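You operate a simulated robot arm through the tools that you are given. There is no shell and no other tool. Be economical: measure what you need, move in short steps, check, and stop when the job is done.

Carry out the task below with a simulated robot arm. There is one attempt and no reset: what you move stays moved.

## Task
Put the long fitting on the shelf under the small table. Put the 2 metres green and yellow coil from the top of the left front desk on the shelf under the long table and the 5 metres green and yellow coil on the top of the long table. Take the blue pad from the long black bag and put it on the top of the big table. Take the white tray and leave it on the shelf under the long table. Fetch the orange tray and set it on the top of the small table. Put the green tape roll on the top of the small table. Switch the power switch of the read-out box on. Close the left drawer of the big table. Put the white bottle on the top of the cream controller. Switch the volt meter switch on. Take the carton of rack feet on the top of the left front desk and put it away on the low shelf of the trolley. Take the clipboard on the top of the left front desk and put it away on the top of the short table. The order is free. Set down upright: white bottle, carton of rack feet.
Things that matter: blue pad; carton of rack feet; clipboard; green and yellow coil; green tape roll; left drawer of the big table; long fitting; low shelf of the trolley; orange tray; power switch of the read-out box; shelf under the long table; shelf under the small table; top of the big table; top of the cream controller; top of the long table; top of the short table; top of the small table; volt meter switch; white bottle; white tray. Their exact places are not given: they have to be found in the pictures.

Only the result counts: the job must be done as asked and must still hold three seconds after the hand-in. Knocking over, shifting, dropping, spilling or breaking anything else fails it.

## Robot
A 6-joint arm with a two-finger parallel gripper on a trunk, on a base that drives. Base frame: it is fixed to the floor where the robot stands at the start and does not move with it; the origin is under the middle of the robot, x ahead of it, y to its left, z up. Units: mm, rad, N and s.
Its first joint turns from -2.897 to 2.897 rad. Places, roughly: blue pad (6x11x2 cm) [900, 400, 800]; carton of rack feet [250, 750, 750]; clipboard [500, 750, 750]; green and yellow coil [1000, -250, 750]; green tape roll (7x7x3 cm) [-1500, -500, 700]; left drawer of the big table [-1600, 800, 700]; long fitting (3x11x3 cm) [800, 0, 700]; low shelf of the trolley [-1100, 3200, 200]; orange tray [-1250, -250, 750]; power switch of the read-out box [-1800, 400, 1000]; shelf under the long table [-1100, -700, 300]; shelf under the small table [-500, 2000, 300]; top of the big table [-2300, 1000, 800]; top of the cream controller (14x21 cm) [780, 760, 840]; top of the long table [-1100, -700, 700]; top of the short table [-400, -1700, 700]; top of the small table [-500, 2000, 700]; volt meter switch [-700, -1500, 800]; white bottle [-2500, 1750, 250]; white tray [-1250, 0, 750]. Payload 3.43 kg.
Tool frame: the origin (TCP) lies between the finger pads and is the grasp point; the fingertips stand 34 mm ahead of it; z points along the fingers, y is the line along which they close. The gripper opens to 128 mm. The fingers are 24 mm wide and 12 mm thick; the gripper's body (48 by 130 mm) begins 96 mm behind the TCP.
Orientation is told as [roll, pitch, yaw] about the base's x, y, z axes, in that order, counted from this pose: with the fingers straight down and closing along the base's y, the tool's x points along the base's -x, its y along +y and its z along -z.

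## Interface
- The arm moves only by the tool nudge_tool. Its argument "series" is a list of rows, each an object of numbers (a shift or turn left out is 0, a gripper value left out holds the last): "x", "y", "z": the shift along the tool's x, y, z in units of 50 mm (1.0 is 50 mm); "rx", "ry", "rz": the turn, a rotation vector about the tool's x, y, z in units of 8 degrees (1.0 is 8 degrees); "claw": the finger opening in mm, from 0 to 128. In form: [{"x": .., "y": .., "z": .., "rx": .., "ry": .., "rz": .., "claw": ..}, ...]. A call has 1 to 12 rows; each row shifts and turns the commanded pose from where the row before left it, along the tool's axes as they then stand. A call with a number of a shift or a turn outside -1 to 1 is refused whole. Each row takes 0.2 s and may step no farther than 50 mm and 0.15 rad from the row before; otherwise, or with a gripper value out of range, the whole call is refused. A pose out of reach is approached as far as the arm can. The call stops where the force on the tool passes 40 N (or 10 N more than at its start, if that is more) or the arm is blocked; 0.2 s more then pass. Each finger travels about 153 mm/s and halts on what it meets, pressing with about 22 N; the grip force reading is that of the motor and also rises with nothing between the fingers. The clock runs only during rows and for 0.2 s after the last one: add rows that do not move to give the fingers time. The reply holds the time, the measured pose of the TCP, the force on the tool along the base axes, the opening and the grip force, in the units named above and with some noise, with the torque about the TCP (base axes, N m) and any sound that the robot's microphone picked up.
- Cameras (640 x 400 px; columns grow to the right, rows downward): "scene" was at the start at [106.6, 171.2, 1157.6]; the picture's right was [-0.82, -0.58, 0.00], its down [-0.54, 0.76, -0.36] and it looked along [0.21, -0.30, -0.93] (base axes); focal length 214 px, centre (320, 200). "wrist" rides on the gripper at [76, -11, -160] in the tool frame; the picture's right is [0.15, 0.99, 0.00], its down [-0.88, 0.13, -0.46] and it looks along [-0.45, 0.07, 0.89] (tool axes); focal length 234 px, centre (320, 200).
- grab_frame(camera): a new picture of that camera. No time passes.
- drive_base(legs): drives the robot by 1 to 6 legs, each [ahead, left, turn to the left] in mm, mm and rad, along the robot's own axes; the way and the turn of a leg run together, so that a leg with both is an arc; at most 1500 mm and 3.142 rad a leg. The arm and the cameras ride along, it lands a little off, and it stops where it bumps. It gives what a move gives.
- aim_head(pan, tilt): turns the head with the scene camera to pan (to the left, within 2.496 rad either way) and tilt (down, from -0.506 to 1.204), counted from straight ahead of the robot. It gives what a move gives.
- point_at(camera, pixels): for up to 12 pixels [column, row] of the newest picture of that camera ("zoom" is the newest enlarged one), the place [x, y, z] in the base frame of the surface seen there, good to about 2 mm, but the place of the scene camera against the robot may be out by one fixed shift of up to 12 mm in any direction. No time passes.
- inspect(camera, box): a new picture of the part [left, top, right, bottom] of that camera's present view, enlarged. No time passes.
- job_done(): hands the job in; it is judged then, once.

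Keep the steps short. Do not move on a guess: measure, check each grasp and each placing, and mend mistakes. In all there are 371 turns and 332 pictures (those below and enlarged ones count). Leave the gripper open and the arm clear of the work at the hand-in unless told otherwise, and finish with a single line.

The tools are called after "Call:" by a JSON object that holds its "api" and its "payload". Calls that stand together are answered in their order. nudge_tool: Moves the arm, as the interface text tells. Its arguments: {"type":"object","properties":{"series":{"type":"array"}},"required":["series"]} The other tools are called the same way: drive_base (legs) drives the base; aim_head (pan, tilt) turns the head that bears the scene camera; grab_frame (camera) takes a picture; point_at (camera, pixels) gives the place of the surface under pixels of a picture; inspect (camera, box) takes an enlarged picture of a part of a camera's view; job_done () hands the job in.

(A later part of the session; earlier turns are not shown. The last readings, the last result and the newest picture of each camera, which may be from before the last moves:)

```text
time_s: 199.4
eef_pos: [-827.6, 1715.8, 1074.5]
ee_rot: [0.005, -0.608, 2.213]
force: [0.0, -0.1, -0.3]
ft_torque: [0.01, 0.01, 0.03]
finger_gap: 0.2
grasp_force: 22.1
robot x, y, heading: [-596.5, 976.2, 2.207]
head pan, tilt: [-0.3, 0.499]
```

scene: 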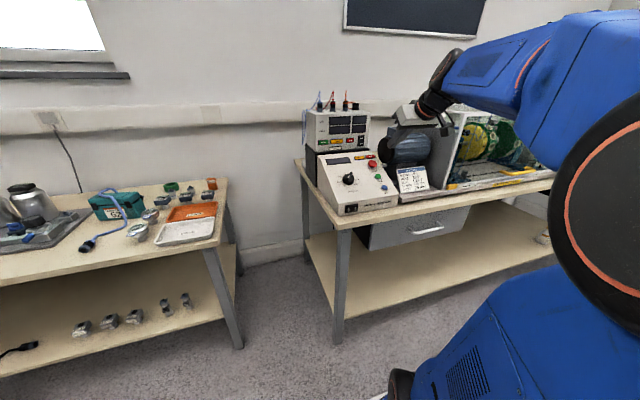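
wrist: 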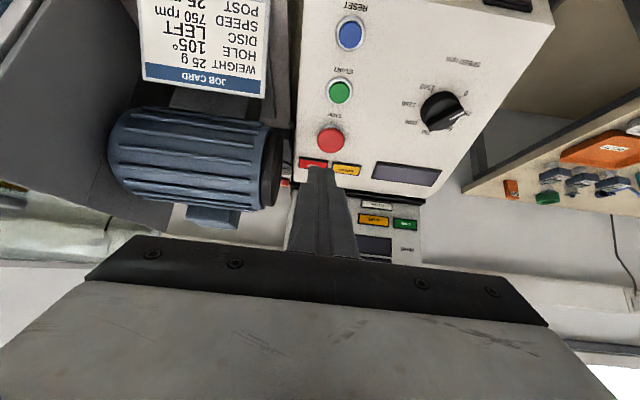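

Call:
{"api": "drive_base", "payload": {"legs": [[0, 160, 0], [1240, 0, 0], [0, 0, 1.571]]}}

Call:
{"api": "aim_head", "payload": {"pan": -0.3, "tilt": 0.7}}

Call:
{"api": "grab_frame", "payload": {"camera": "scene"}}

```text
time_s: 210.5
eef_pos: [-2195.2, 1636.0, 1072.5]
ee_rot: [0.002, -0.608, -2.491]
force: [0.9, -0.9, -0.4]
ft_torque: [0.01, -0.01, 0.0]
finger_gap: 0.0
grasp_force: 22.2
robot x, y, heading: [-1459.4, 1876.5, -2.495]
head pan, tilt: [-0.3, 0.499]
```

```text
time_s: 211.2
eef_pos: [-2194.6, 1635.8, 1073.8]
ee_rot: [0.005, -0.607, -2.489]
force: [0.4, 0.2, -0.3]
ft_torque: [-0.02, 0.0, -0.01]
finger_gap: 0.1
grasp_force: 22.0
robot x, y, heading: [-1456.8, 1871.0, -2.49]
head pan, tilt: [-0.3, 0.7]
```

```text
223 pictures are left
```

scene: 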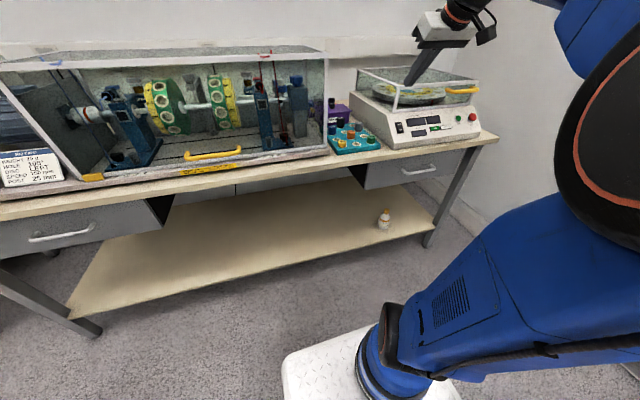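

Call:
{"api": "inspect", "payload": {"camera": "scene", "box": [350, 180, 430, 250]}}

Call:
{"api": "point_at", "payload": {"camera": "zoom", "pixels": [[270, 240], [275, 310], [270, 380], [235, 340], [318, 345], [275, 345], [270, 270], [480, 320]]}}

```text
5.71 times, centred on (390, 215) of scene
```

zoom: 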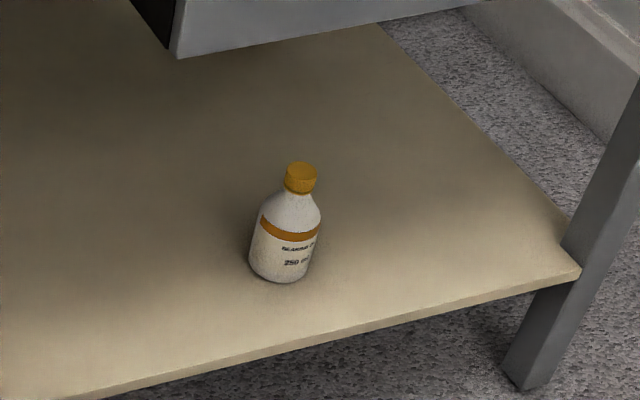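

```text
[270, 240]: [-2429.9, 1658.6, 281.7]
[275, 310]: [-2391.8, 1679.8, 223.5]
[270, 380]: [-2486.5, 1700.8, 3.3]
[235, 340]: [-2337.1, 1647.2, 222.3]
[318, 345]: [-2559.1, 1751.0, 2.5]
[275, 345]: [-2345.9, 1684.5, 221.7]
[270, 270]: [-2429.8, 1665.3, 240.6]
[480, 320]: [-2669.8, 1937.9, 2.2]
```

Call:
{"api": "point_at", "payload": {"camera": "zoom", "pixels": [[300, 165], [300, 180], [255, 245], [312, 250], [283, 245], [280, 278], [290, 210], [286, 187], [316, 187]]}}

Call:
{"api": "drive_base", "payload": {"legs": [[-498, -229, -0.015]]}}

```text
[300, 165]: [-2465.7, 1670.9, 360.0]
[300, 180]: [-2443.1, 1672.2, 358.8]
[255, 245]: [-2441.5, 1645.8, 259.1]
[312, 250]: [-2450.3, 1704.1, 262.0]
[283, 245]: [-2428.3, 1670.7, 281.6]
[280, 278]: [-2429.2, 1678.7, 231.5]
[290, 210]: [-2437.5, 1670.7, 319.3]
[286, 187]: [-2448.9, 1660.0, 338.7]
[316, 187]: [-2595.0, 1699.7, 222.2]
```

```text
time_s: 214.4
eef_pos: [-1931.2, 2126.9, 1073.0]
ee_rot: [0.003, -0.607, -2.498]
force: [-0.3, 0.3, 0.5]
ft_torque: [0.01, 0.0, 0.0]
finger_gap: 0.0
grasp_force: 22.0
robot x, y, heading: [-1196.2, 2359.6, -2.497]
head pan, tilt: [-0.3, 0.7]
```

Call:
{"api": "nudge_tool", "payload": {"series": [{"x": -0.766, "y": 0.122, "z": 0.537, "claw": 100}, {"x": -0.766, "y": 0.122, "z": 0.537}, {"x": -0.766, "y": 0.122, "z": 0.537}, {"x": -0.766, "y": 0.122, "z": 0.537}, {"x": -0.766, "y": 0.122, "z": 0.537}, {"x": -0.766, "y": 0.122, "z": 0.537}, {"x": -0.766, "y": 0.122, "z": 0.537}, {"x": -0.766, "y": 0.122, "z": 0.537}, {"x": -0.766, "y": 0.122, "z": 0.537}]}}

Call:
{"api": "nudge_tool", "payload": {"series": [{"x": 0.56, "z": 0.8}, {"x": 0.56, "z": 0.8}, {"x": 0.56, "z": 0.8}, {"x": 0.56, "z": 0.8}, {"x": 0.56, "z": 0.8}, {"x": 0.56, "z": 0.8}, {"x": 0.56, "z": 0.8}, {"x": 0.56, "z": 0.8}]}}

Call:
{"api": "nudge_tool", "payload": {"series": [{"x": 0.56, "z": 0.8}, {"x": 0.56, "z": 0.8}, {"x": 0.56, "z": 0.8}, {"x": 0.56, "z": 0.8}, {"x": 0.56, "z": 0.8}, {"x": 0.56, "z": 0.8}, {"x": 0.56, "z": 0.8}, {"x": 0.56, "z": 0.8}]}}

Call:
{"api": "grab_frame", "payload": {"camera": "wrist"}}

Call:
{"api": "grab_frame", "payload": {"camera": "scene"}}

```text
time_s: 216.4
eef_pos: [-2230.6, 1829.5, 1076.5]
ee_rot: [0.004, -0.608, -2.499]
force: [1.5, 1.2, 1.7]
ft_torque: [0.02, -0.01, 0.0]
finger_gap: 100.0
grasp_force: 0.1
robot x, y, heading: [-1194.4, 2360.8, -2.502]
head pan, tilt: [-0.3, 0.7]
```

```text
time_s: 218.2
eef_pos: [-2231.1, 1830.1, 679.1]
ee_rot: [0.004, -0.608, -2.496]
force: [0.4, 0.6, 1.2]
ft_torque: [0.02, -0.04, 0.01]
finger_gap: 99.9
grasp_force: 0.1
robot x, y, heading: [-1194.3, 2363.4, -2.503]
head pan, tilt: [-0.3, 0.7]
```

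```text
time_s: 220.0
eef_pos: [-2229.3, 1829.1, 290.5]
ee_rot: [0.001, -0.609, -2.493]
force: [0.7, -0.9, 1.3]
ft_torque: [0.0, -0.1, -0.02]
finger_gap: 100.2
grasp_force: 0.1
robot x, y, heading: [-1191.7, 2357.0, -2.503]
head pan, tilt: [-0.3, 0.7]
```

```text
221 pictures are left
```

wrist: 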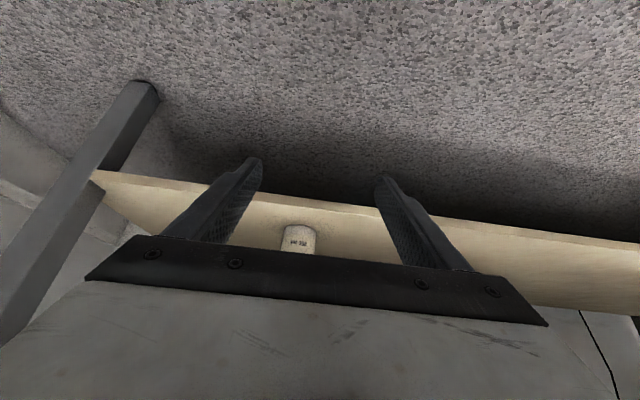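

```text
220 pictures are left
```

scene: 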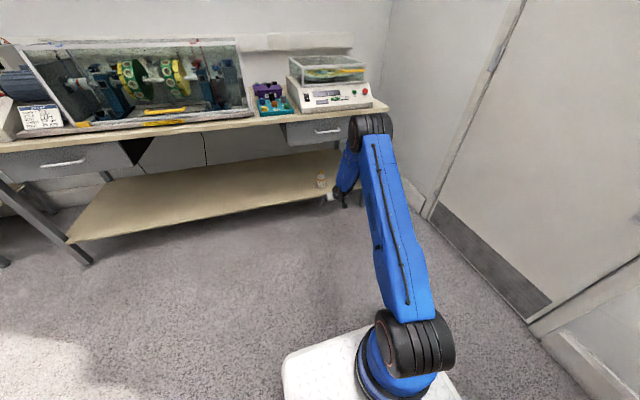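

Call:
{"api": "inspect", "payload": {"camera": "wrist", "box": [260, 210, 340, 260]}}

Call:
{"api": "point_at", "payload": {"camera": "wrist", "pixels": [[284, 240], [298, 240], [313, 240], [298, 228], [150, 210], [290, 190]]}}

```text
8.00 times, centred on (300, 235) of wrist
```

zoom: 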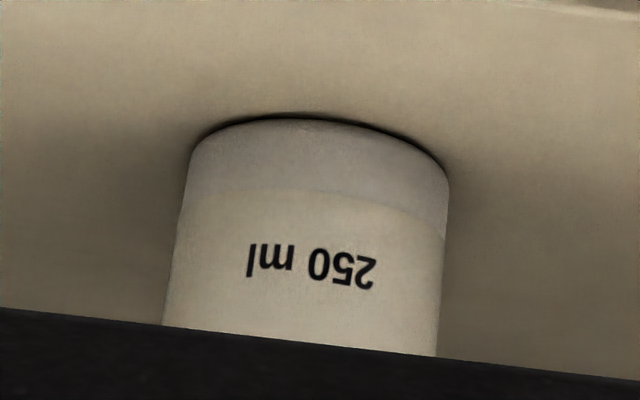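

```text
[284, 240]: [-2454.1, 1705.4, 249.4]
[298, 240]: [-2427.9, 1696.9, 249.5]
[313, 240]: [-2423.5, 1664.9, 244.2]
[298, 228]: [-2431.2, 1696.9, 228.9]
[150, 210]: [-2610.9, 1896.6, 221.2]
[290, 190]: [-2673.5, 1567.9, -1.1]
```

Call:
{"api": "nudge_tool", "payload": {"series": [{"x": 0.172, "y": -0.28, "z": 0.246}]}}

Call:
{"api": "drive_base", "payload": {"legs": [[245, 0, 0]]}}

Call:
{"api": "grab_frame", "payload": {"camera": "wrist"}}

Call:
{"api": "inspect", "payload": {"camera": "scene", "box": [290, 110, 430, 230]}}

```text
time_s: 220.4
eef_pos: [-2238.3, 1839.0, 275.4]
ee_rot: [0.003, -0.607, -2.497]
force: [-0.3, -0.6, 0.3]
ft_torque: [0.03, 0.01, 0.03]
finger_gap: 100.2
grasp_force: 0.1
robot x, y, heading: [-1195.5, 2361.3, -2.5]
head pan, tilt: [-0.3, 0.7]
```

```text
time_s: 222.2
eef_pos: [-2435.2, 1695.0, 274.4]
ee_rot: [0.004, -0.607, -2.501]
force: [0.0, -0.3, -0.2]
ft_torque: [0.03, 0.03, 0.0]
finger_gap: 99.9
grasp_force: 0.0
robot x, y, heading: [-1391.4, 2216.4, -2.504]
head pan, tilt: [-0.3, 0.7]
```

```text
218 pictures are left
```

wrist: 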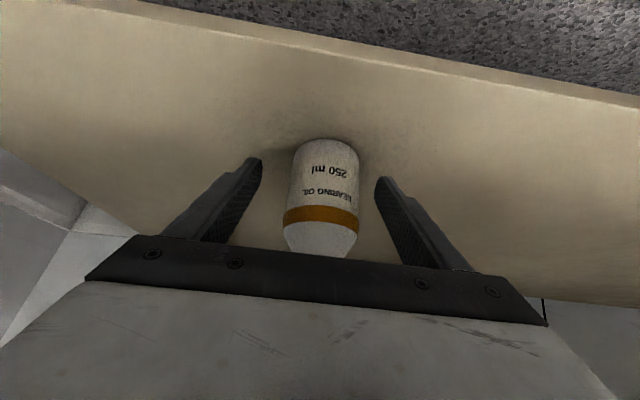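

```text
3.33 times, centred on (360, 170) of scene
```

zoom: 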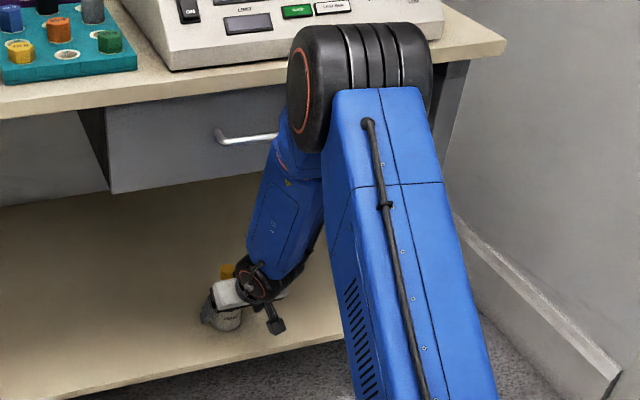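

Call:
{"api": "nudge_tool", "payload": {"series": [{"x": -0.134, "y": 0.025, "z": 0.192}, {"x": -0.134, "y": 0.025, "z": 0.192}, {"claw": 0}, {}, {}, {}]}}

Call:
{"api": "grab_frame", "payload": {"camera": "wrist"}}

```text
time_s: 223.6
eef_pos: [-2451.0, 1680.3, 267.0]
ee_rot: [0.004, -0.609, -2.499]
force: [-0.6, 0.1, 0.5]
ft_torque: [0.08, 0.05, 0.01]
finger_gap: 61.3
grasp_force: 21.8
robot x, y, heading: [-1391.2, 2208.5, -2.503]
head pan, tilt: [-0.3, 0.7]
```

```text
216 pictures are left
```

wrist: 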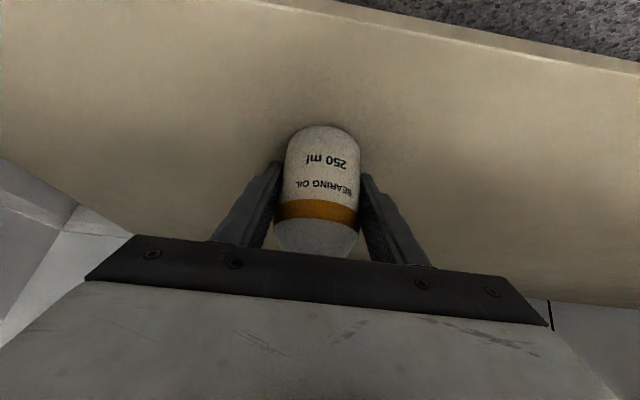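

Call:
{"api": "nudge_tool", "payload": {"series": [{"x": -0.06, "z": -0.08}, {"x": -0.115, "z": -0.164}, {"x": -0.172, "z": -0.246}, {}]}}

Call:
{"api": "drive_base", "payload": {"legs": [[-330, 0, 0]]}}

Call:
{"api": "grab_frame", "payload": {"camera": "wrist"}}

```text
time_s: 224.6
eef_pos: [-2451.7, 1677.3, 296.1]
ee_rot: [0.004, -0.606, -2.499]
force: [0.0, 0.2, -2.4]
ft_torque: [0.0, 0.0, 0.01]
finger_gap: 61.6
grasp_force: 22.0
robot x, y, heading: [-1392.3, 2214.0, -2.503]
head pan, tilt: [-0.3, 0.7]
```

```text
time_s: 226.8
eef_pos: [-2189.4, 1875.8, 296.4]
ee_rot: [0.004, -0.607, -2.501]
force: [0.5, -0.4, -3.1]
ft_torque: [-0.01, 0.01, 0.02]
finger_gap: 61.4
grasp_force: 21.7
robot x, y, heading: [-1125.5, 2411.9, -2.502]
head pan, tilt: [-0.3, 0.7]
```

```text
215 pictures are left
```

wrist: 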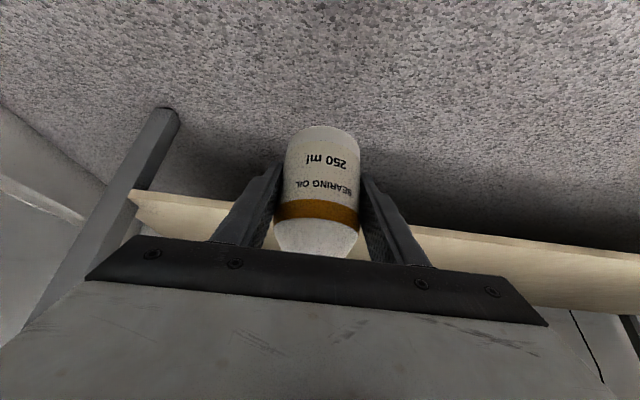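

Call:
{"api": "nudge_tool", "payload": {"series": [{"x": -0.56, "z": -0.8}, {"x": -0.56, "z": -0.8}, {"x": -0.56, "z": -0.8}, {"x": -0.56, "z": -0.8}, {"x": -0.56, "z": -0.8}, {"x": -0.56, "z": -0.8}, {"x": -0.56, "z": -0.8}, {"x": -0.56, "z": -0.8}]}}

Call:
{"api": "nudge_tool", "payload": {"series": [{"x": -0.56, "z": -0.8}, {"x": -0.56, "z": -0.8}, {"x": -0.56, "z": -0.8}, {"x": -0.56, "z": -0.8}, {"x": -0.56, "z": -0.8}, {"x": -0.56, "z": -0.8}, {"x": -0.56, "z": -0.8}, {"x": -0.56, "z": -0.8}]}}

Call:
{"api": "nudge_tool", "payload": {"series": [{"x": 0.766, "z": -0.537}, {"x": 0.766, "z": -0.537}, {"x": 0.766, "z": -0.537}, {"x": 0.766, "z": -0.537}, {"x": 0.766, "z": -0.537}, {"x": 0.766, "z": -0.537}, {"x": 0.766, "z": -0.537}]}}

Call:
{"api": "drive_base", "payload": {"legs": [[579, 225, 0], [0, 0, -1.571], [-1240, 0, 0], [0, -160, 0]]}}

```text
time_s: 228.6
eef_pos: [-2191.5, 1875.5, 685.8]
ee_rot: [0.002, -0.607, -2.501]
force: [0.1, 0.9, -3.3]
ft_torque: [-0.02, 0.0, 0.01]
finger_gap: 61.4
grasp_force: 21.3
robot x, y, heading: [-1130.1, 2404.8, -2.506]
head pan, tilt: [-0.3, 0.7]
```

```text
time_s: 230.4
eef_pos: [-2192.8, 1875.4, 1079.6]
ee_rot: [0.004, -0.608, -2.502]
force: [-0.2, 0.3, -2.5]
ft_torque: [0.0, -0.01, 0.0]
finger_gap: 61.5
grasp_force: 22.0
robot x, y, heading: [-1126.4, 2409.8, -2.501]
head pan, tilt: [-0.3, 0.7]
```

```text
time_s: 232.0
eef_pos: [-1928.5, 2074.1, 1080.2]
ee_rot: [0.005, -0.602, -2.502]
force: [-0.9, -1.1, -2.9]
ft_torque: [0.03, -0.04, 0.03]
finger_gap: 61.3
grasp_force: 22.4
robot x, y, heading: [-1124.7, 2407.2, -2.507]
head pan, tilt: [-0.3, 0.7]
```

```text
time_s: 246.2
eef_pos: [-892.3, 1767.5, 1082.0]
ee_rot: [0.004, -0.608, 2.192]
force: [-0.9, -0.6, -2.7]
ft_torque: [0.02, -0.04, 0.03]
finger_gap: 61.3
grasp_force: 22.3
robot x, y, heading: [-571.7, 960.5, 2.186]
head pan, tilt: [-0.3, 0.7]
```

Call:
{"api": "drive_base", "payload": {"legs": [[0, 0, -1.662], [-80, -400, 0], [0, -423, 0], [60, 0, 0]]}}

Call:
{"api": "aim_head", "payload": {"pan": 0.1, "tilt": 0.6}}

Call:
{"api": "grab_frame", "payload": {"camera": "scene"}}

```text
time_s: 255.6
eef_pos: [653.6, 470.7, 1082.0]
ee_rot: [0.003, -0.607, 0.524]
force: [0.1, 0.9, -3.5]
ft_torque: [-0.02, 0.04, 0.03]
finger_gap: 61.4
grasp_force: 22.2
robot x, y, heading: [-179.9, 232.7, 0.521]
head pan, tilt: [-0.3, 0.7]
```

```text
time_s: 256.4
eef_pos: [654.4, 471.1, 1081.4]
ee_rot: [0.002, -0.608, 0.521]
force: [0.1, 0.0, -3.3]
ft_torque: [0.01, 0.06, -0.02]
finger_gap: 61.1
grasp_force: 21.9
robot x, y, heading: [-176.9, 232.4, 0.522]
head pan, tilt: [0.099, 0.6]
```

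```text
214 pictures are left
```

scene: 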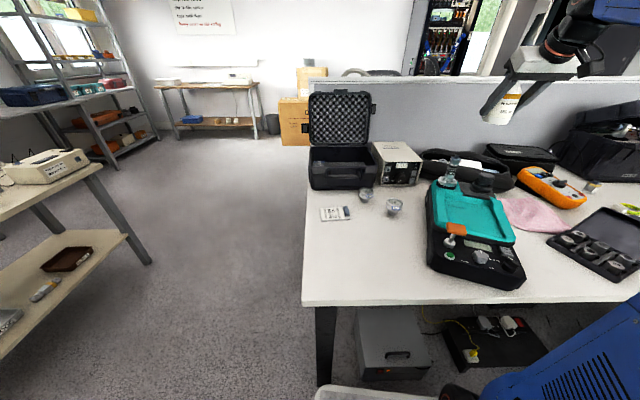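

Call:
{"api": "inspect", "payload": {"camera": "scene", "box": [330, 110, 480, 220]}}

Call:
{"api": "point_at", "payload": {"camera": "scene", "pixels": [[378, 145], [412, 144], [386, 161], [421, 160], [400, 152], [385, 175], [343, 110], [448, 165]]}}

Call:
{"api": "grab_frame", "payload": {"camera": "wrist"}}

```text
3.64 times, centred on (405, 165) of scene
```

zoom: 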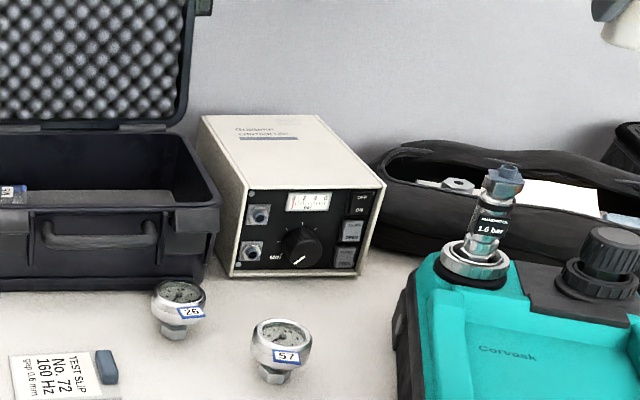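

```text
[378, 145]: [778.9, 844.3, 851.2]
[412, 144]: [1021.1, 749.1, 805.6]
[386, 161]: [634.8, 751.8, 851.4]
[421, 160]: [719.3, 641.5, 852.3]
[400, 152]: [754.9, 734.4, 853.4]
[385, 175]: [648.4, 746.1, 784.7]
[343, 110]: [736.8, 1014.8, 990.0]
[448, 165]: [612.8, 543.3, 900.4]
```

```text
212 pictures are left
```

wrist: 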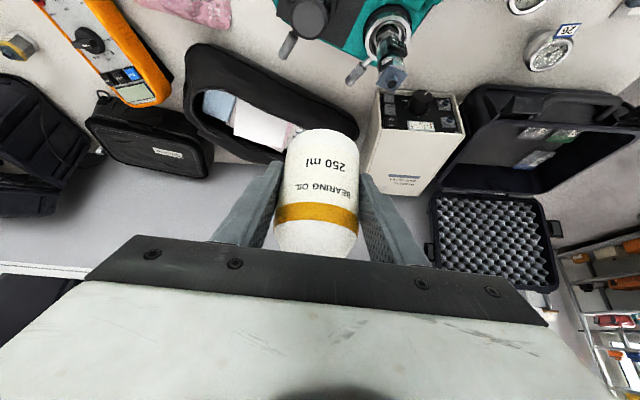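

Call:
{"api": "point_at", "payload": {"camera": "wrist", "pixels": [[384, 128], [462, 138], [425, 193], [380, 186], [415, 155], [400, 180], [395, 60], [380, 100], [450, 150]]}}

```text
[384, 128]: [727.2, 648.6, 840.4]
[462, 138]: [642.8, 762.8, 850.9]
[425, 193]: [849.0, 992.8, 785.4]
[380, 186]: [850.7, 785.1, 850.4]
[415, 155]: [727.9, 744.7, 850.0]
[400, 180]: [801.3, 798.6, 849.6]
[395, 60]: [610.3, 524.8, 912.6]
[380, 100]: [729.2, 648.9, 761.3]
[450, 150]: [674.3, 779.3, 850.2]
```

Call:
{"api": "nudge_tool", "payload": {"series": [{"x": -0.534, "y": 0.551, "z": 0.374}, {"x": -0.534, "y": 0.551, "z": 0.374}, {"x": -0.534, "y": 0.551, "z": 0.374}, {"x": -0.534, "y": 0.551, "z": 0.374}, {"x": -0.534, "y": 0.551, "z": 0.374}, {"x": -0.534, "y": 0.551, "z": 0.374}, {"x": -0.534, "y": 0.551, "z": 0.374}]}}

Call:
{"api": "nudge_tool", "payload": {"series": [{"x": 0.488, "z": 0.696}, {"x": 0.488, "z": 0.696}, {"x": 0.488, "z": 0.696}, {"x": 0.4, "z": 0.57}]}}

Call:
{"api": "grab_frame", "payload": {"camera": "wrist"}}

Call:
{"api": "inspect", "payload": {"camera": "scene", "box": [330, 60, 530, 220]}}

```text
time_s: 258.1
eef_pos: [756.7, 752.8, 1082.4]
ee_rot: [0.002, -0.61, 0.521]
force: [-0.1, -0.7, -2.1]
ft_torque: [0.02, -0.01, 0.05]
finger_gap: 61.4
grasp_force: 21.8
robot x, y, heading: [-178.8, 232.8, 0.516]
head pan, tilt: [0.099, 0.6]
```

```text
time_s: 259.1
eef_pos: [753.0, 752.7, 918.1]
ee_rot: [0.005, -0.608, 0.523]
force: [-0.7, -0.3, -1.7]
ft_torque: [0.03, 0.03, 0.02]
finger_gap: 61.1
grasp_force: 22.4
robot x, y, heading: [-183.0, 234.0, 0.517]
head pan, tilt: [0.099, 0.6]
```

```text
211 pictures are left
```

wrist: 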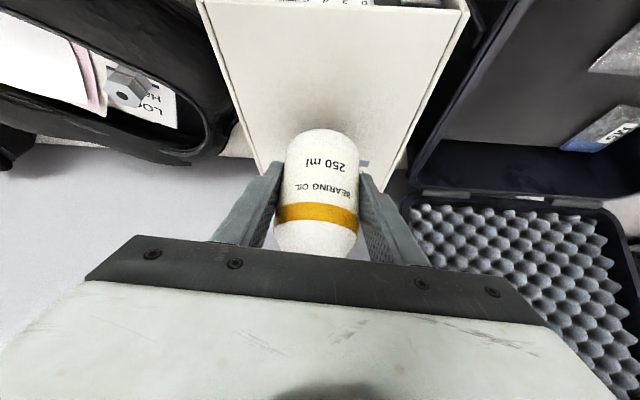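

```text
2.50 times, centred on (430, 140) of scene
```

zoom: 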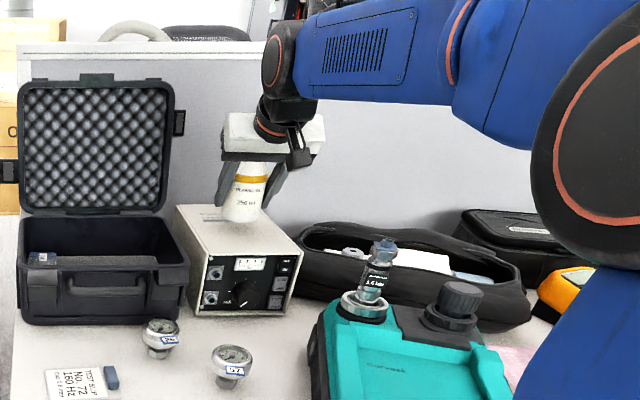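

Call:
{"api": "nudge_tool", "payload": {"series": [{"x": 0.1, "z": 0.143}, {"x": 0.08, "z": 0.115}, {"x": 0.023, "z": 0.033}, {}]}}

Call:
{"api": "nudge_tool", "payload": {"series": [{"x": 0.023, "z": 0.033}, {}]}}

```text
time_s: 260.1
eef_pos: [753.5, 752.4, 900.7]
ee_rot: [0.002, -0.607, 0.522]
force: [0.6, -0.6, -1.9]
ft_torque: [-0.02, 0.0, 0.02]
finger_gap: 61.3
grasp_force: 21.8
robot x, y, heading: [-181.6, 229.1, 0.516]
head pan, tilt: [0.099, 0.6]
```

```text
time_s: 260.6
eef_pos: [754.9, 752.2, 898.4]
ee_rot: [0.004, -0.608, 0.522]
force: [0.6, -0.4, -3.1]
ft_torque: [-0.01, 0.04, 0.0]
finger_gap: 61.1
grasp_force: 22.2
robot x, y, heading: [-180.1, 235.2, 0.513]
head pan, tilt: [0.099, 0.6]
```

Call:
{"api": "nudge_tool", "payload": {"series": [{"x": 0.023, "z": 0.033}, {"x": 0.012, "z": 0.017}, {}]}}

```text
time_s: 261.4
eef_pos: [753.9, 752.4, 897.1]
ee_rot: [0.003, -0.608, 0.521]
force: [0.6, -0.6, 4.5]
ft_torque: [-0.14, -0.07, 0.04]
finger_gap: 60.9
grasp_force: 21.9
robot x, y, heading: [-180.8, 234.1, 0.517]
head pan, tilt: [0.099, 0.6]
```

Contact. Release gently and pull back along the tool axis.

Call:
{"api": "nudge_tool", "payload": {"series": [{"claw": 75}, {"claw": 100}, {}, {"z": -0.4}, {"z": -0.8}, {"z": -1}, {"z": -1}]}}

Call:
{"api": "inspect", "payload": {"camera": "scene", "box": [330, 60, 530, 220]}}

Call:
{"api": "grab_frame", "payload": {"camera": "wrist"}}

```text
time_s: 263.1
eef_pos: [676.6, 706.9, 1026.1]
ee_rot: [0.003, -0.605, 0.521]
force: [0.7, 0.7, -1.3]
ft_torque: [-0.04, 0.02, 0.0]
finger_gap: 100.0
grasp_force: 0.1
robot x, y, heading: [-177.7, 237.6, 0.518]
head pan, tilt: [0.099, 0.6]
```

```text
2.50 times, centred on (430, 140) of scene
```

zoom: 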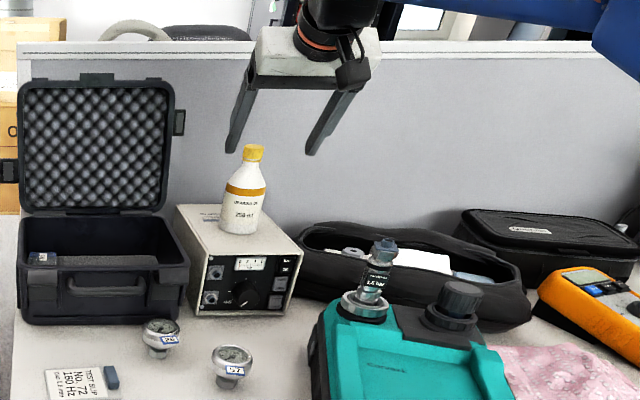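

```text
208 pictures are left
```

wrist: 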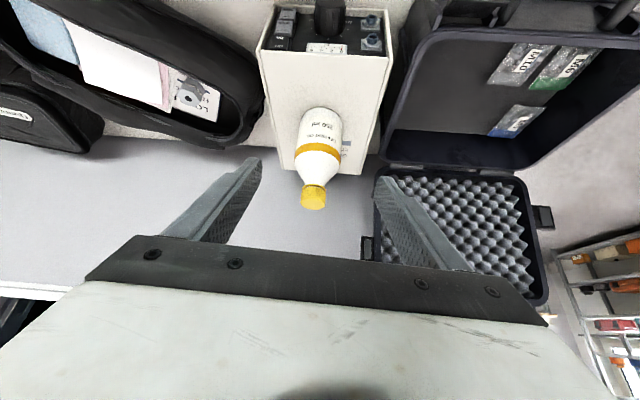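

Call:
{"api": "nudge_tool", "payload": {"series": [{"y": -0.9}, {"y": -0.9}, {"y": -0.9}, {"y": -0.9}, {"y": -0.9}, {"y": -0.9}, {"y": -0.9}, {"ry": 0.875}, {"ry": 0.875}, {"ry": 0.875}, {"ry": 0.875}, {"ry": 0.875}]}}

Call:
{"api": "grab_frame", "payload": {"camera": "wrist"}}

Call:
{"api": "inspect", "payload": {"camera": "scene", "box": [400, 120, 560, 220]}}

```text
time_s: 265.6
eef_pos: [831.5, 431.7, 1028.9]
ee_rot: [0.001, 0.005, 0.524]
force: [-0.8, 0.1, 0.4]
ft_torque: [0.0, -0.09, 0.0]
finger_gap: 100.0
grasp_force: 0.0
robot x, y, heading: [-182.1, 235.6, 0.521]
head pan, tilt: [0.099, 0.6]
```

```text
207 pictures are left
```

wrist: 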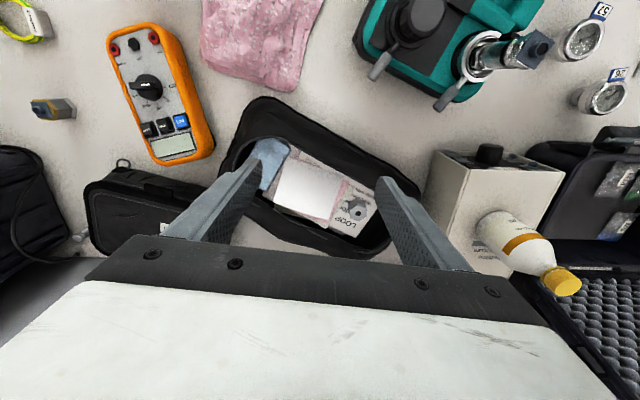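

```text
4.00 times, centred on (480, 170) of scene
```

zoom: 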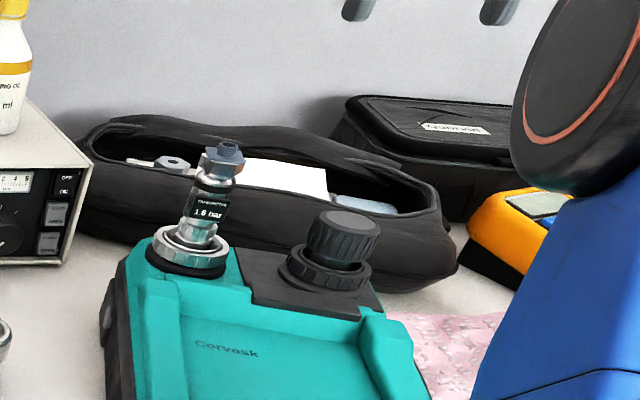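

Call:
{"api": "nudge_tool", "payload": {"series": [{"x": -1}, {"x": -0.8, "y": -0.4}]}}

Call:
{"api": "inspect", "payload": {"camera": "wrist", "box": [200, 40, 440, 190]}}

```text
time_s: 266.2
eef_pos: [895.5, 456.2, 1012.5]
ee_rot: [-0.002, -0.009, 0.523]
force: [-0.1, 0.7, 0.0]
ft_torque: [0.01, 0.02, -0.01]
finger_gap: 100.2
grasp_force: 0.1
out of reach, approached as far as the arm can: row 2
robot x, y, heading: [-177.7, 233.5, 0.526]
head pan, tilt: [0.099, 0.6]
```

```text
2.67 times, centred on (320, 115) of wrist
```

zoom: 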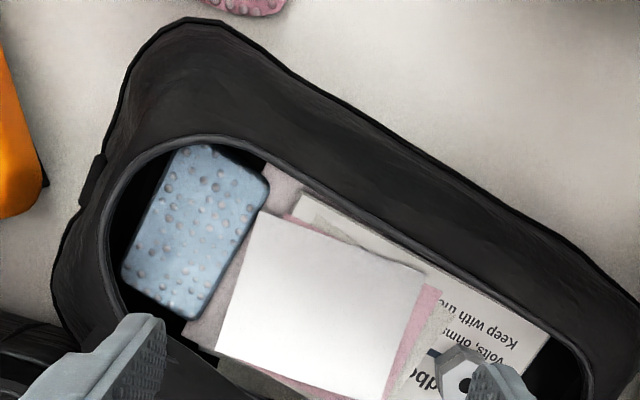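

Call:
{"api": "point_at", "payload": {"camera": "zoom", "pixels": [[200, 150], [265, 185], [130, 270], [195, 310], [195, 230], [165, 205], [235, 250], [110, 200], [270, 290], [300, 300], [100, 260], [225, 140]]}}

```text
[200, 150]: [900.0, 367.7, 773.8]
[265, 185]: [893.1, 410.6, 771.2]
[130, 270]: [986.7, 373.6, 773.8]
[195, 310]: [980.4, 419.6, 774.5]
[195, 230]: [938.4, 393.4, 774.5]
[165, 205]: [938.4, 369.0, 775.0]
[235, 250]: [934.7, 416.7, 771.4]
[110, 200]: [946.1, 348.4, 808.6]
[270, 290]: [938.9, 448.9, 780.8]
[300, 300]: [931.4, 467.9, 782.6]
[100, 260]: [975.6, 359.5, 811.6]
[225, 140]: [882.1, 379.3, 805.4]
```

Call:
{"api": "inspect", "payload": {"camera": "wrist", "box": [225, 85, 325, 165]}}

Call:
{"api": "point_at", "payload": {"camera": "zoom", "pixels": [[165, 175], [150, 195], [125, 205], [100, 195], [80, 180], [330, 300], [345, 310], [360, 320], [375, 200], [400, 200], [310, 345], [120, 290]]}}

```text
5.00 times, centred on (275, 125) of wrist
```

zoom: 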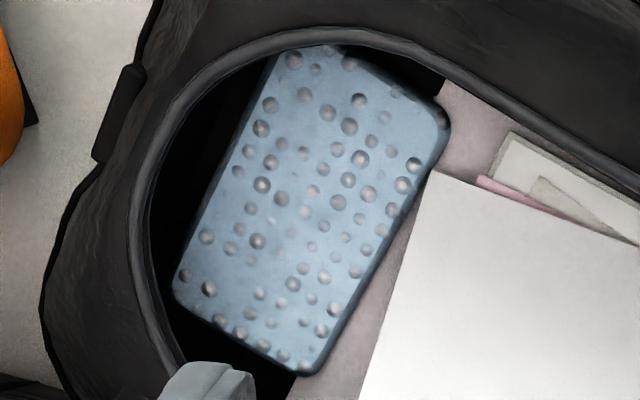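

```text
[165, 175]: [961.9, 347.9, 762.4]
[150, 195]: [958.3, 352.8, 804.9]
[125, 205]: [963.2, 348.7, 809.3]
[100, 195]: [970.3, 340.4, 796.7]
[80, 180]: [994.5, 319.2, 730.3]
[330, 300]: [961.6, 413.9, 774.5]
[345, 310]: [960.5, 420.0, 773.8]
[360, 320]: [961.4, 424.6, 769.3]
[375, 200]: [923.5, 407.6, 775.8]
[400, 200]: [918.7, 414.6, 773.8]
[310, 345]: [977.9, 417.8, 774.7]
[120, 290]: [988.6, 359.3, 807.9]
```

Call:
{"api": "point_at", "payload": {"camera": "zoom", "pixels": [[405, 255], [380, 310], [345, 375], [450, 170], [460, 110], [420, 280], [390, 350], [500, 250], [340, 392], [300, 385], [260, 390], [215, 130]]}}

```text
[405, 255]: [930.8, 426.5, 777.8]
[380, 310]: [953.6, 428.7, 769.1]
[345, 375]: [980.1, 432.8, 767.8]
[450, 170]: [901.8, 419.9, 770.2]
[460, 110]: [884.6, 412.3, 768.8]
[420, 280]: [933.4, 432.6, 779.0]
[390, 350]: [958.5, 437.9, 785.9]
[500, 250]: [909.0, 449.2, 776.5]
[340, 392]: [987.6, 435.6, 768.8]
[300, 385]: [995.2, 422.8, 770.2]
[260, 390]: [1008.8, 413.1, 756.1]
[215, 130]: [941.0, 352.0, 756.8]
```

Call:
{"api": "nudge_tool", "payload": {"series": [{"y": -0.8, "claw": 128}, {"y": -0.8}]}}

Call:
{"api": "inspect", "payload": {"camera": "wrist", "box": [245, 60, 405, 180]}}

```text
time_s: 267.1
eef_pos: [903.7, 416.6, 1013.8]
ee_rot: [-0.012, -0.023, 0.541]
force: [-0.1, 0.0, -0.4]
ft_torque: [-0.03, 0.0, -0.01]
finger_gap: 127.9
grasp_force: 0.1
out of reach, approached as far as the arm can: row 1, 2
robot x, y, heading: [-186.6, 245.8, 0.535]
head pan, tilt: [0.099, 0.6]
stopped in row 2: the arm was blocked; the commanded pose is now the measured one
```

```text
3.33 times, centred on (325, 120) of wrist
```

zoom: 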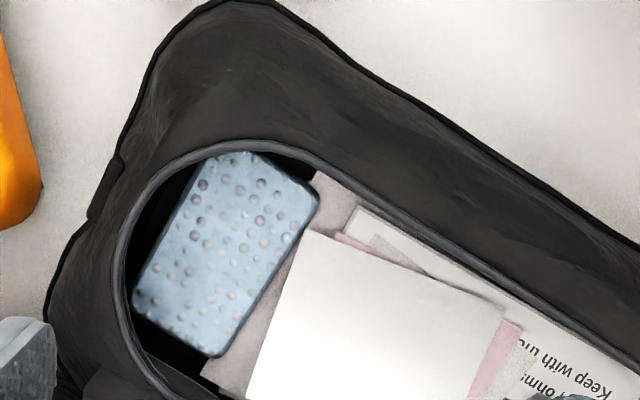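

Call:
{"api": "grab_frame", "payload": {"camera": "scene"}}

```text
202 pictures are left
```

scene: 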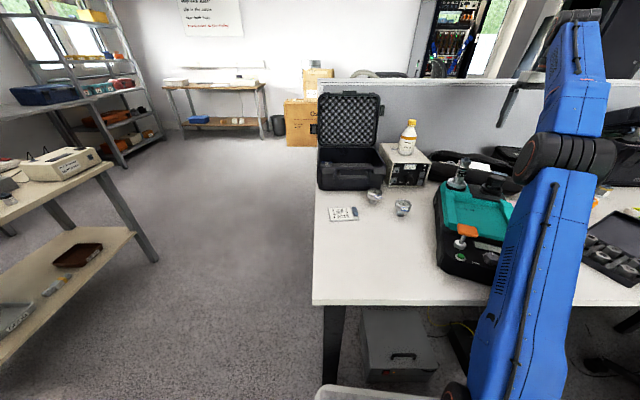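

Call:
{"api": "nudge_tool", "payload": {"series": [{"x": 0.8, "z": -0.3}, {"x": 0.8, "z": -0.3}, {"x": 0.8}, {"x": 0.8}]}}

Call:
{"api": "grab_frame", "payload": {"camera": "scene"}}

```text
time_s: 268.1
eef_pos: [778.0, 332.5, 1026.4]
ee_rot: [-0.003, -0.009, 0.539]
force: [0.4, 0.1, -0.9]
ft_torque: [-0.02, 0.06, -0.02]
finger_gap: 128.1
grasp_force: 0.0
robot x, y, heading: [-183.9, 248.1, 0.54]
head pan, tilt: [0.099, 0.6]
```

```text
201 pictures are left
```

scene: 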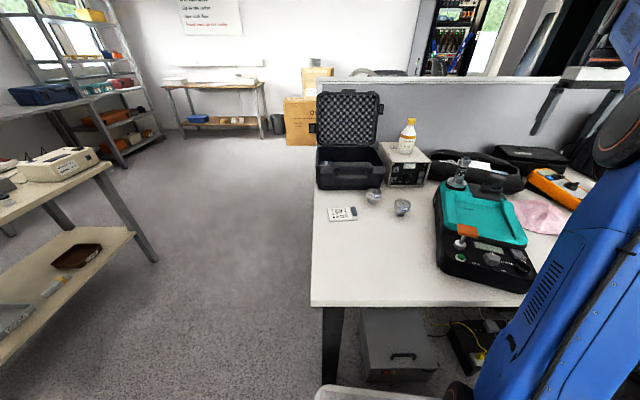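

Call:
{"api": "inspect", "payload": {"camera": "scene", "box": [380, 130, 560, 300]}}

Call:
{"api": "point_at", "payload": {"camera": "scene", "pixels": [[458, 162], [457, 170], [387, 164], [428, 160], [438, 262]]}}

```text
2.35 times, centred on (470, 215) of scene
```

zoom: 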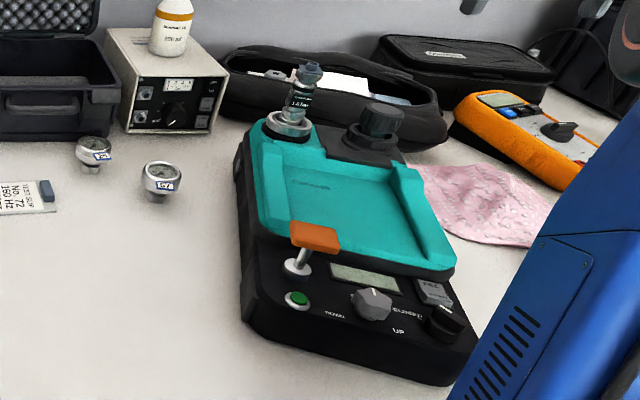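

```text
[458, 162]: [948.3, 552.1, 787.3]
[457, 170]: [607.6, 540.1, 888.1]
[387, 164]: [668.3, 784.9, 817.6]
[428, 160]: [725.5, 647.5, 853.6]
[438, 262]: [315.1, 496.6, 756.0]
```

Call:
{"api": "drive_base", "payload": {"legs": [[0, -368, -0.016], [85, 0, 0]]}}

Call:
{"api": "grab_frame", "payload": {"camera": "wrist"}}

```text
time_s: 271.1
eef_pos: [1040.0, 40.6, 1028.3]
ee_rot: [-0.002, -0.011, 0.529]
force: [-0.2, 0.0, -0.3]
ft_torque: [0.03, 0.01, -0.01]
finger_gap: 127.8
grasp_force: 0.0
robot x, y, heading: [77.6, -34.7, 0.528]
head pan, tilt: [0.099, 0.6]
```

```text
199 pictures are left
```

wrist: 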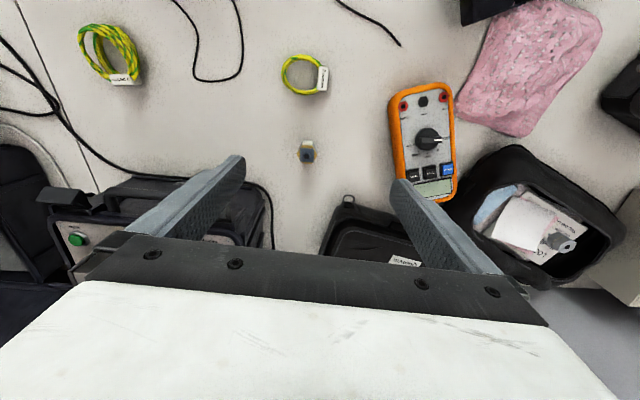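

Call:
{"api": "nudge_tool", "payload": {"series": [{"x": -0.2, "y": 0.95}, {"x": -0.2, "y": 0.95}, {"x": -0.2, "y": 0.95}, {"x": -0.2, "y": 0.95}, {"x": -0.2, "y": 0.95}, {"x": -0.2, "y": 0.95}, {"x": -0.2, "y": 0.95}]}}

Call:
{"api": "grab_frame", "payload": {"camera": "wrist"}}

Call:
{"api": "inspect", "payload": {"camera": "wrist", "box": [250, 80, 410, 200]}}

```text
time_s: 272.7
eef_pos: [931.6, 364.2, 1025.4]
ee_rot: [-0.004, -0.012, 0.527]
force: [-0.1, 0.1, 0.3]
ft_torque: [0.02, 0.03, -0.03]
finger_gap: 128.1
grasp_force: 0.2
robot x, y, heading: [78.4, -35.9, 0.524]
head pan, tilt: [0.099, 0.6]
```

```text
198 pictures are left
```

wrist: 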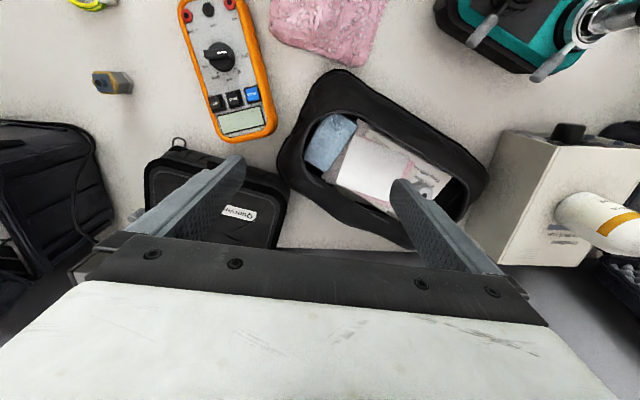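

```text
3.33 times, centred on (330, 140) of wrist
```

zoom: 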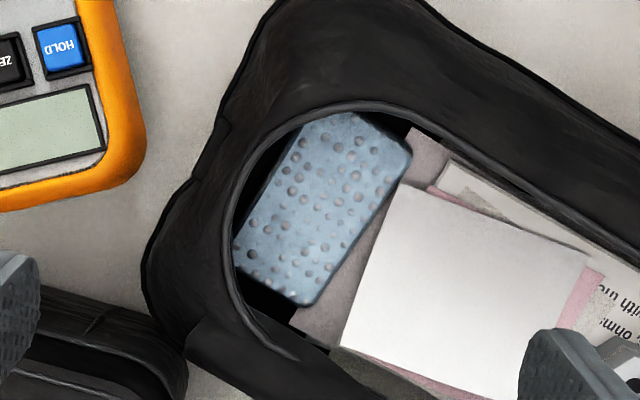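

Call:
{"api": "inspect", "payload": {"camera": "wrist", "box": [300, 105, 380, 195]}}

Call:
{"api": "point_at", "payload": {"camera": "zoom", "pixels": [[150, 75], [300, 110], [220, 385], [50, 290], [75, 200], [35, 240], [110, 390], [40, 330], [95, 340], [175, 395], [210, 40], [270, 60]]}}

```text
4.44 times, centred on (340, 150) of wrist
```

zoom: 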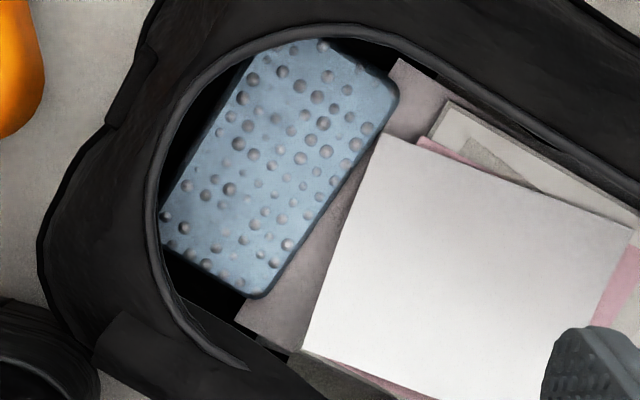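

```text
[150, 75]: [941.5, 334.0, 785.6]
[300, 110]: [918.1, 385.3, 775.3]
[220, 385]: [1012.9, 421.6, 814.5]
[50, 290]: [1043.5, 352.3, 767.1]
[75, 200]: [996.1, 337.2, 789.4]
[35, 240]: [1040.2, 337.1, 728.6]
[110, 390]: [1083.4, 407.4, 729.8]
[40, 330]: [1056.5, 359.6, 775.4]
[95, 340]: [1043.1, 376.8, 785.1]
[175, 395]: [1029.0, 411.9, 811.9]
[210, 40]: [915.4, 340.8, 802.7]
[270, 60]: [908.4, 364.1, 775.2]
```

Call:
{"api": "point_at", "payload": {"camera": "zoom", "pixels": [[185, 285], [205, 300], [225, 320], [182, 308], [160, 250], [200, 340], [215, 278], [170, 235], [255, 292], [390, 95], [320, 48], [350, 40]]}}

```text
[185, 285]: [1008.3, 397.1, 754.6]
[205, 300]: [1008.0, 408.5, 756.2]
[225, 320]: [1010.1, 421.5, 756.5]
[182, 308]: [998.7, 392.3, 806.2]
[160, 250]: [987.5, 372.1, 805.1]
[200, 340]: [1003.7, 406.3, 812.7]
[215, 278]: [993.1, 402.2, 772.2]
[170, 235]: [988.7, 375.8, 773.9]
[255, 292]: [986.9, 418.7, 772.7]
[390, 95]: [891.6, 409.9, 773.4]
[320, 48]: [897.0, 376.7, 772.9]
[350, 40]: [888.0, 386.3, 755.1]
```

Call:
{"api": "inspect", "payload": {"camera": "wrist", "box": [325, 110, 385, 170]}}

Call:
{"api": "point_at", "payload": {"camera": "zoom", "pixels": [[280, 180], [300, 185], [320, 190], [250, 240], [270, 245], [290, 255], [220, 290], [245, 300], [270, 310], [235, 270], [335, 120]]}}

```text
6.67 times, centred on (355, 140) of wrist
```

zoom: 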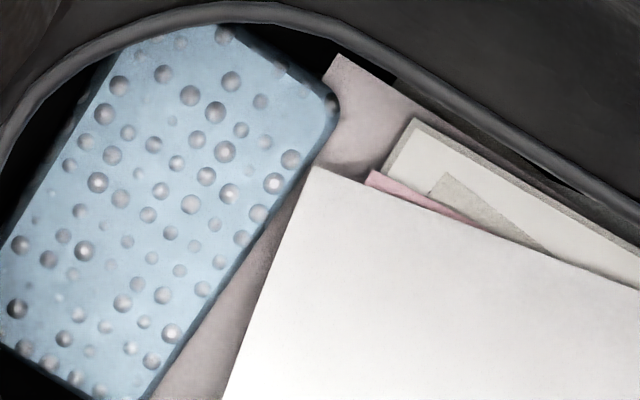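

```text
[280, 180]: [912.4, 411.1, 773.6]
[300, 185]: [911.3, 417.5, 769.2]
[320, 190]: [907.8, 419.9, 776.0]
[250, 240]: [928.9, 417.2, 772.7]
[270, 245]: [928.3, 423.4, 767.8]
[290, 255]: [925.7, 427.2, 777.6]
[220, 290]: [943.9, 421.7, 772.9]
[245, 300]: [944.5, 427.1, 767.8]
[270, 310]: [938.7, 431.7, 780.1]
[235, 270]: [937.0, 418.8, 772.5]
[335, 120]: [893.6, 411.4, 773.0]
```

Call:
{"api": "inspect", "payload": {"camera": "wrist", "box": [305, 110, 365, 170]}}

Call:
{"api": "point_at", "payload": {"camera": "zoom", "pixels": [[190, 175], [175, 170], [160, 165], [140, 160], [120, 150], [150, 240], [135, 235], [120, 230], [95, 215], [215, 120], [60, 200]]}}

```text
6.67 times, centred on (335, 140) of wrist
```

zoom: 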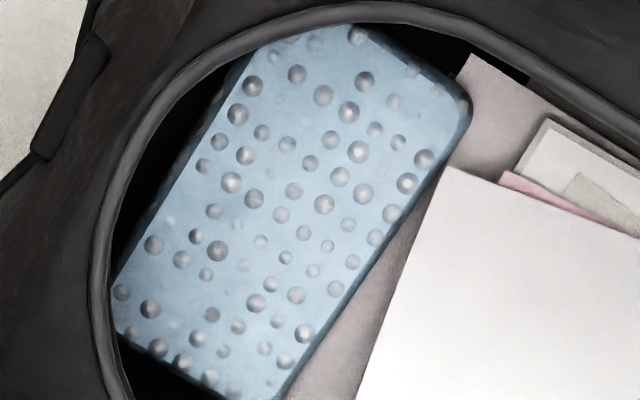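

```text
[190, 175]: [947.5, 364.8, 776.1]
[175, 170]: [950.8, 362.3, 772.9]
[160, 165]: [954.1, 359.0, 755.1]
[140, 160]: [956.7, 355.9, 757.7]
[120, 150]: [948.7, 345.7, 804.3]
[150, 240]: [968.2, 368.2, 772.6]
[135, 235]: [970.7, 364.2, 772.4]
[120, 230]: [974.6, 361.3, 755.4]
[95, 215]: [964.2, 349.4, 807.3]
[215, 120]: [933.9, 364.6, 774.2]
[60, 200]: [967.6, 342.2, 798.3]
```

Call:
{"api": "nudge_tool", "payload": {"series": [{"rz": 0.779, "claw": 64.5, "ry": 0.08}, {"rz": 0.779}, {"rz": 0.779}, {"rz": 0.779}, {"x": -0.378, "y": 0.53}, {"z": 1}, {"z": 1}, {"z": 1}]}}

Call:
{"api": "grab_frame", "payload": {"camera": "wrist"}}

Call:
{"api": "inspect", "payload": {"camera": "wrist", "box": [240, 90, 400, 210]}}

```text
time_s: 274.5
eef_pos: [950.6, 391.0, 876.1]
ee_rot: [-0.001, -0.001, 0.092]
force: [-1.2, -0.2, 1.1]
ft_torque: [-0.01, -0.03, -0.03]
finger_gap: 64.3
grasp_force: 0.0
robot x, y, heading: [77.2, -32.9, 0.525]
head pan, tilt: [0.099, 0.6]
```

```text
193 pictures are left
```

wrist: 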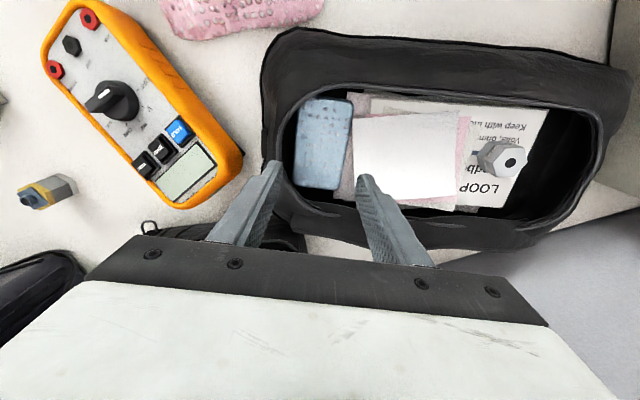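

```text
3.33 times, centred on (320, 150) of wrist
```

zoom: 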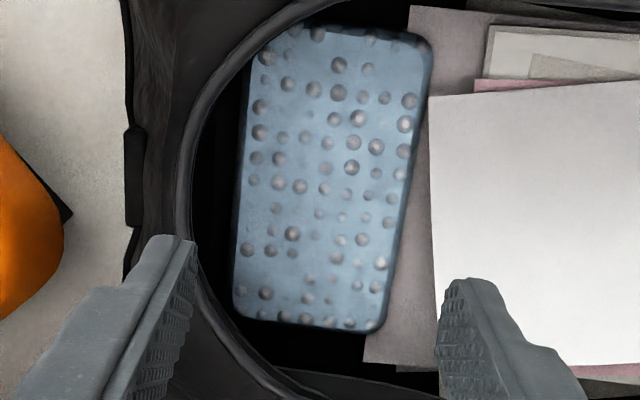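

Call:
{"api": "point_at", "payload": {"camera": "zoom", "pixels": [[240, 150], [246, 150], [408, 150], [415, 170], [425, 170], [433, 170], [440, 170], [236, 250], [395, 250], [440, 250], [188, 200], [200, 200]]}}

```text
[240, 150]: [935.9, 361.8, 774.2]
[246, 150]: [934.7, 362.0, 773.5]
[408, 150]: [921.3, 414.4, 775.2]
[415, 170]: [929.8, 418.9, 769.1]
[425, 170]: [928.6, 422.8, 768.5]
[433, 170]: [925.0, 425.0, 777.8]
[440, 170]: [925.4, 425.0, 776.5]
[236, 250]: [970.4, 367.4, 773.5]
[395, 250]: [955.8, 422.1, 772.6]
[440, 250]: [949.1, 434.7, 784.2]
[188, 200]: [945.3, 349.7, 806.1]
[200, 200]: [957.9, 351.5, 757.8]
```

Call:
{"api": "nudge_tool", "payload": {"series": [{"x": 0.09, "y": 0.04, "claw": 63, "z": 0.4}, {"z": 0.4}, {"z": 0.4}, {}]}}

Call:
{"api": "inspect", "payload": {"camera": "wrist", "box": [240, 90, 400, 210]}}

```text
time_s: 275.5
eef_pos: [944.6, 392.9, 818.5]
ee_rot: [-0.005, -0.002, 0.093]
force: [-0.7, -0.4, 0.5]
ft_torque: [-0.03, -0.02, 0.02]
finger_gap: 62.9
grasp_force: 0.1
robot x, y, heading: [77.3, -33.6, 0.522]
head pan, tilt: [0.099, 0.6]
```

```text
3.33 times, centred on (320, 150) of wrist
```

zoom: 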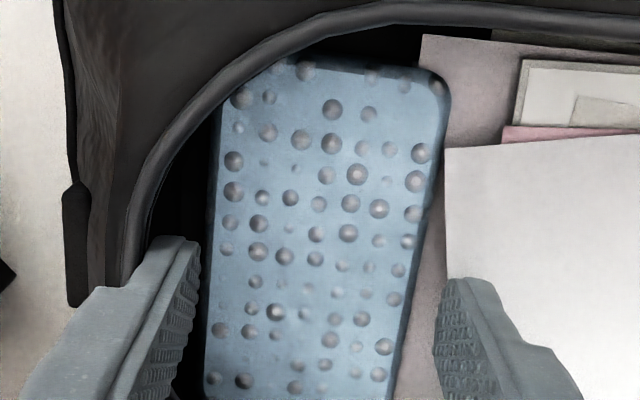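

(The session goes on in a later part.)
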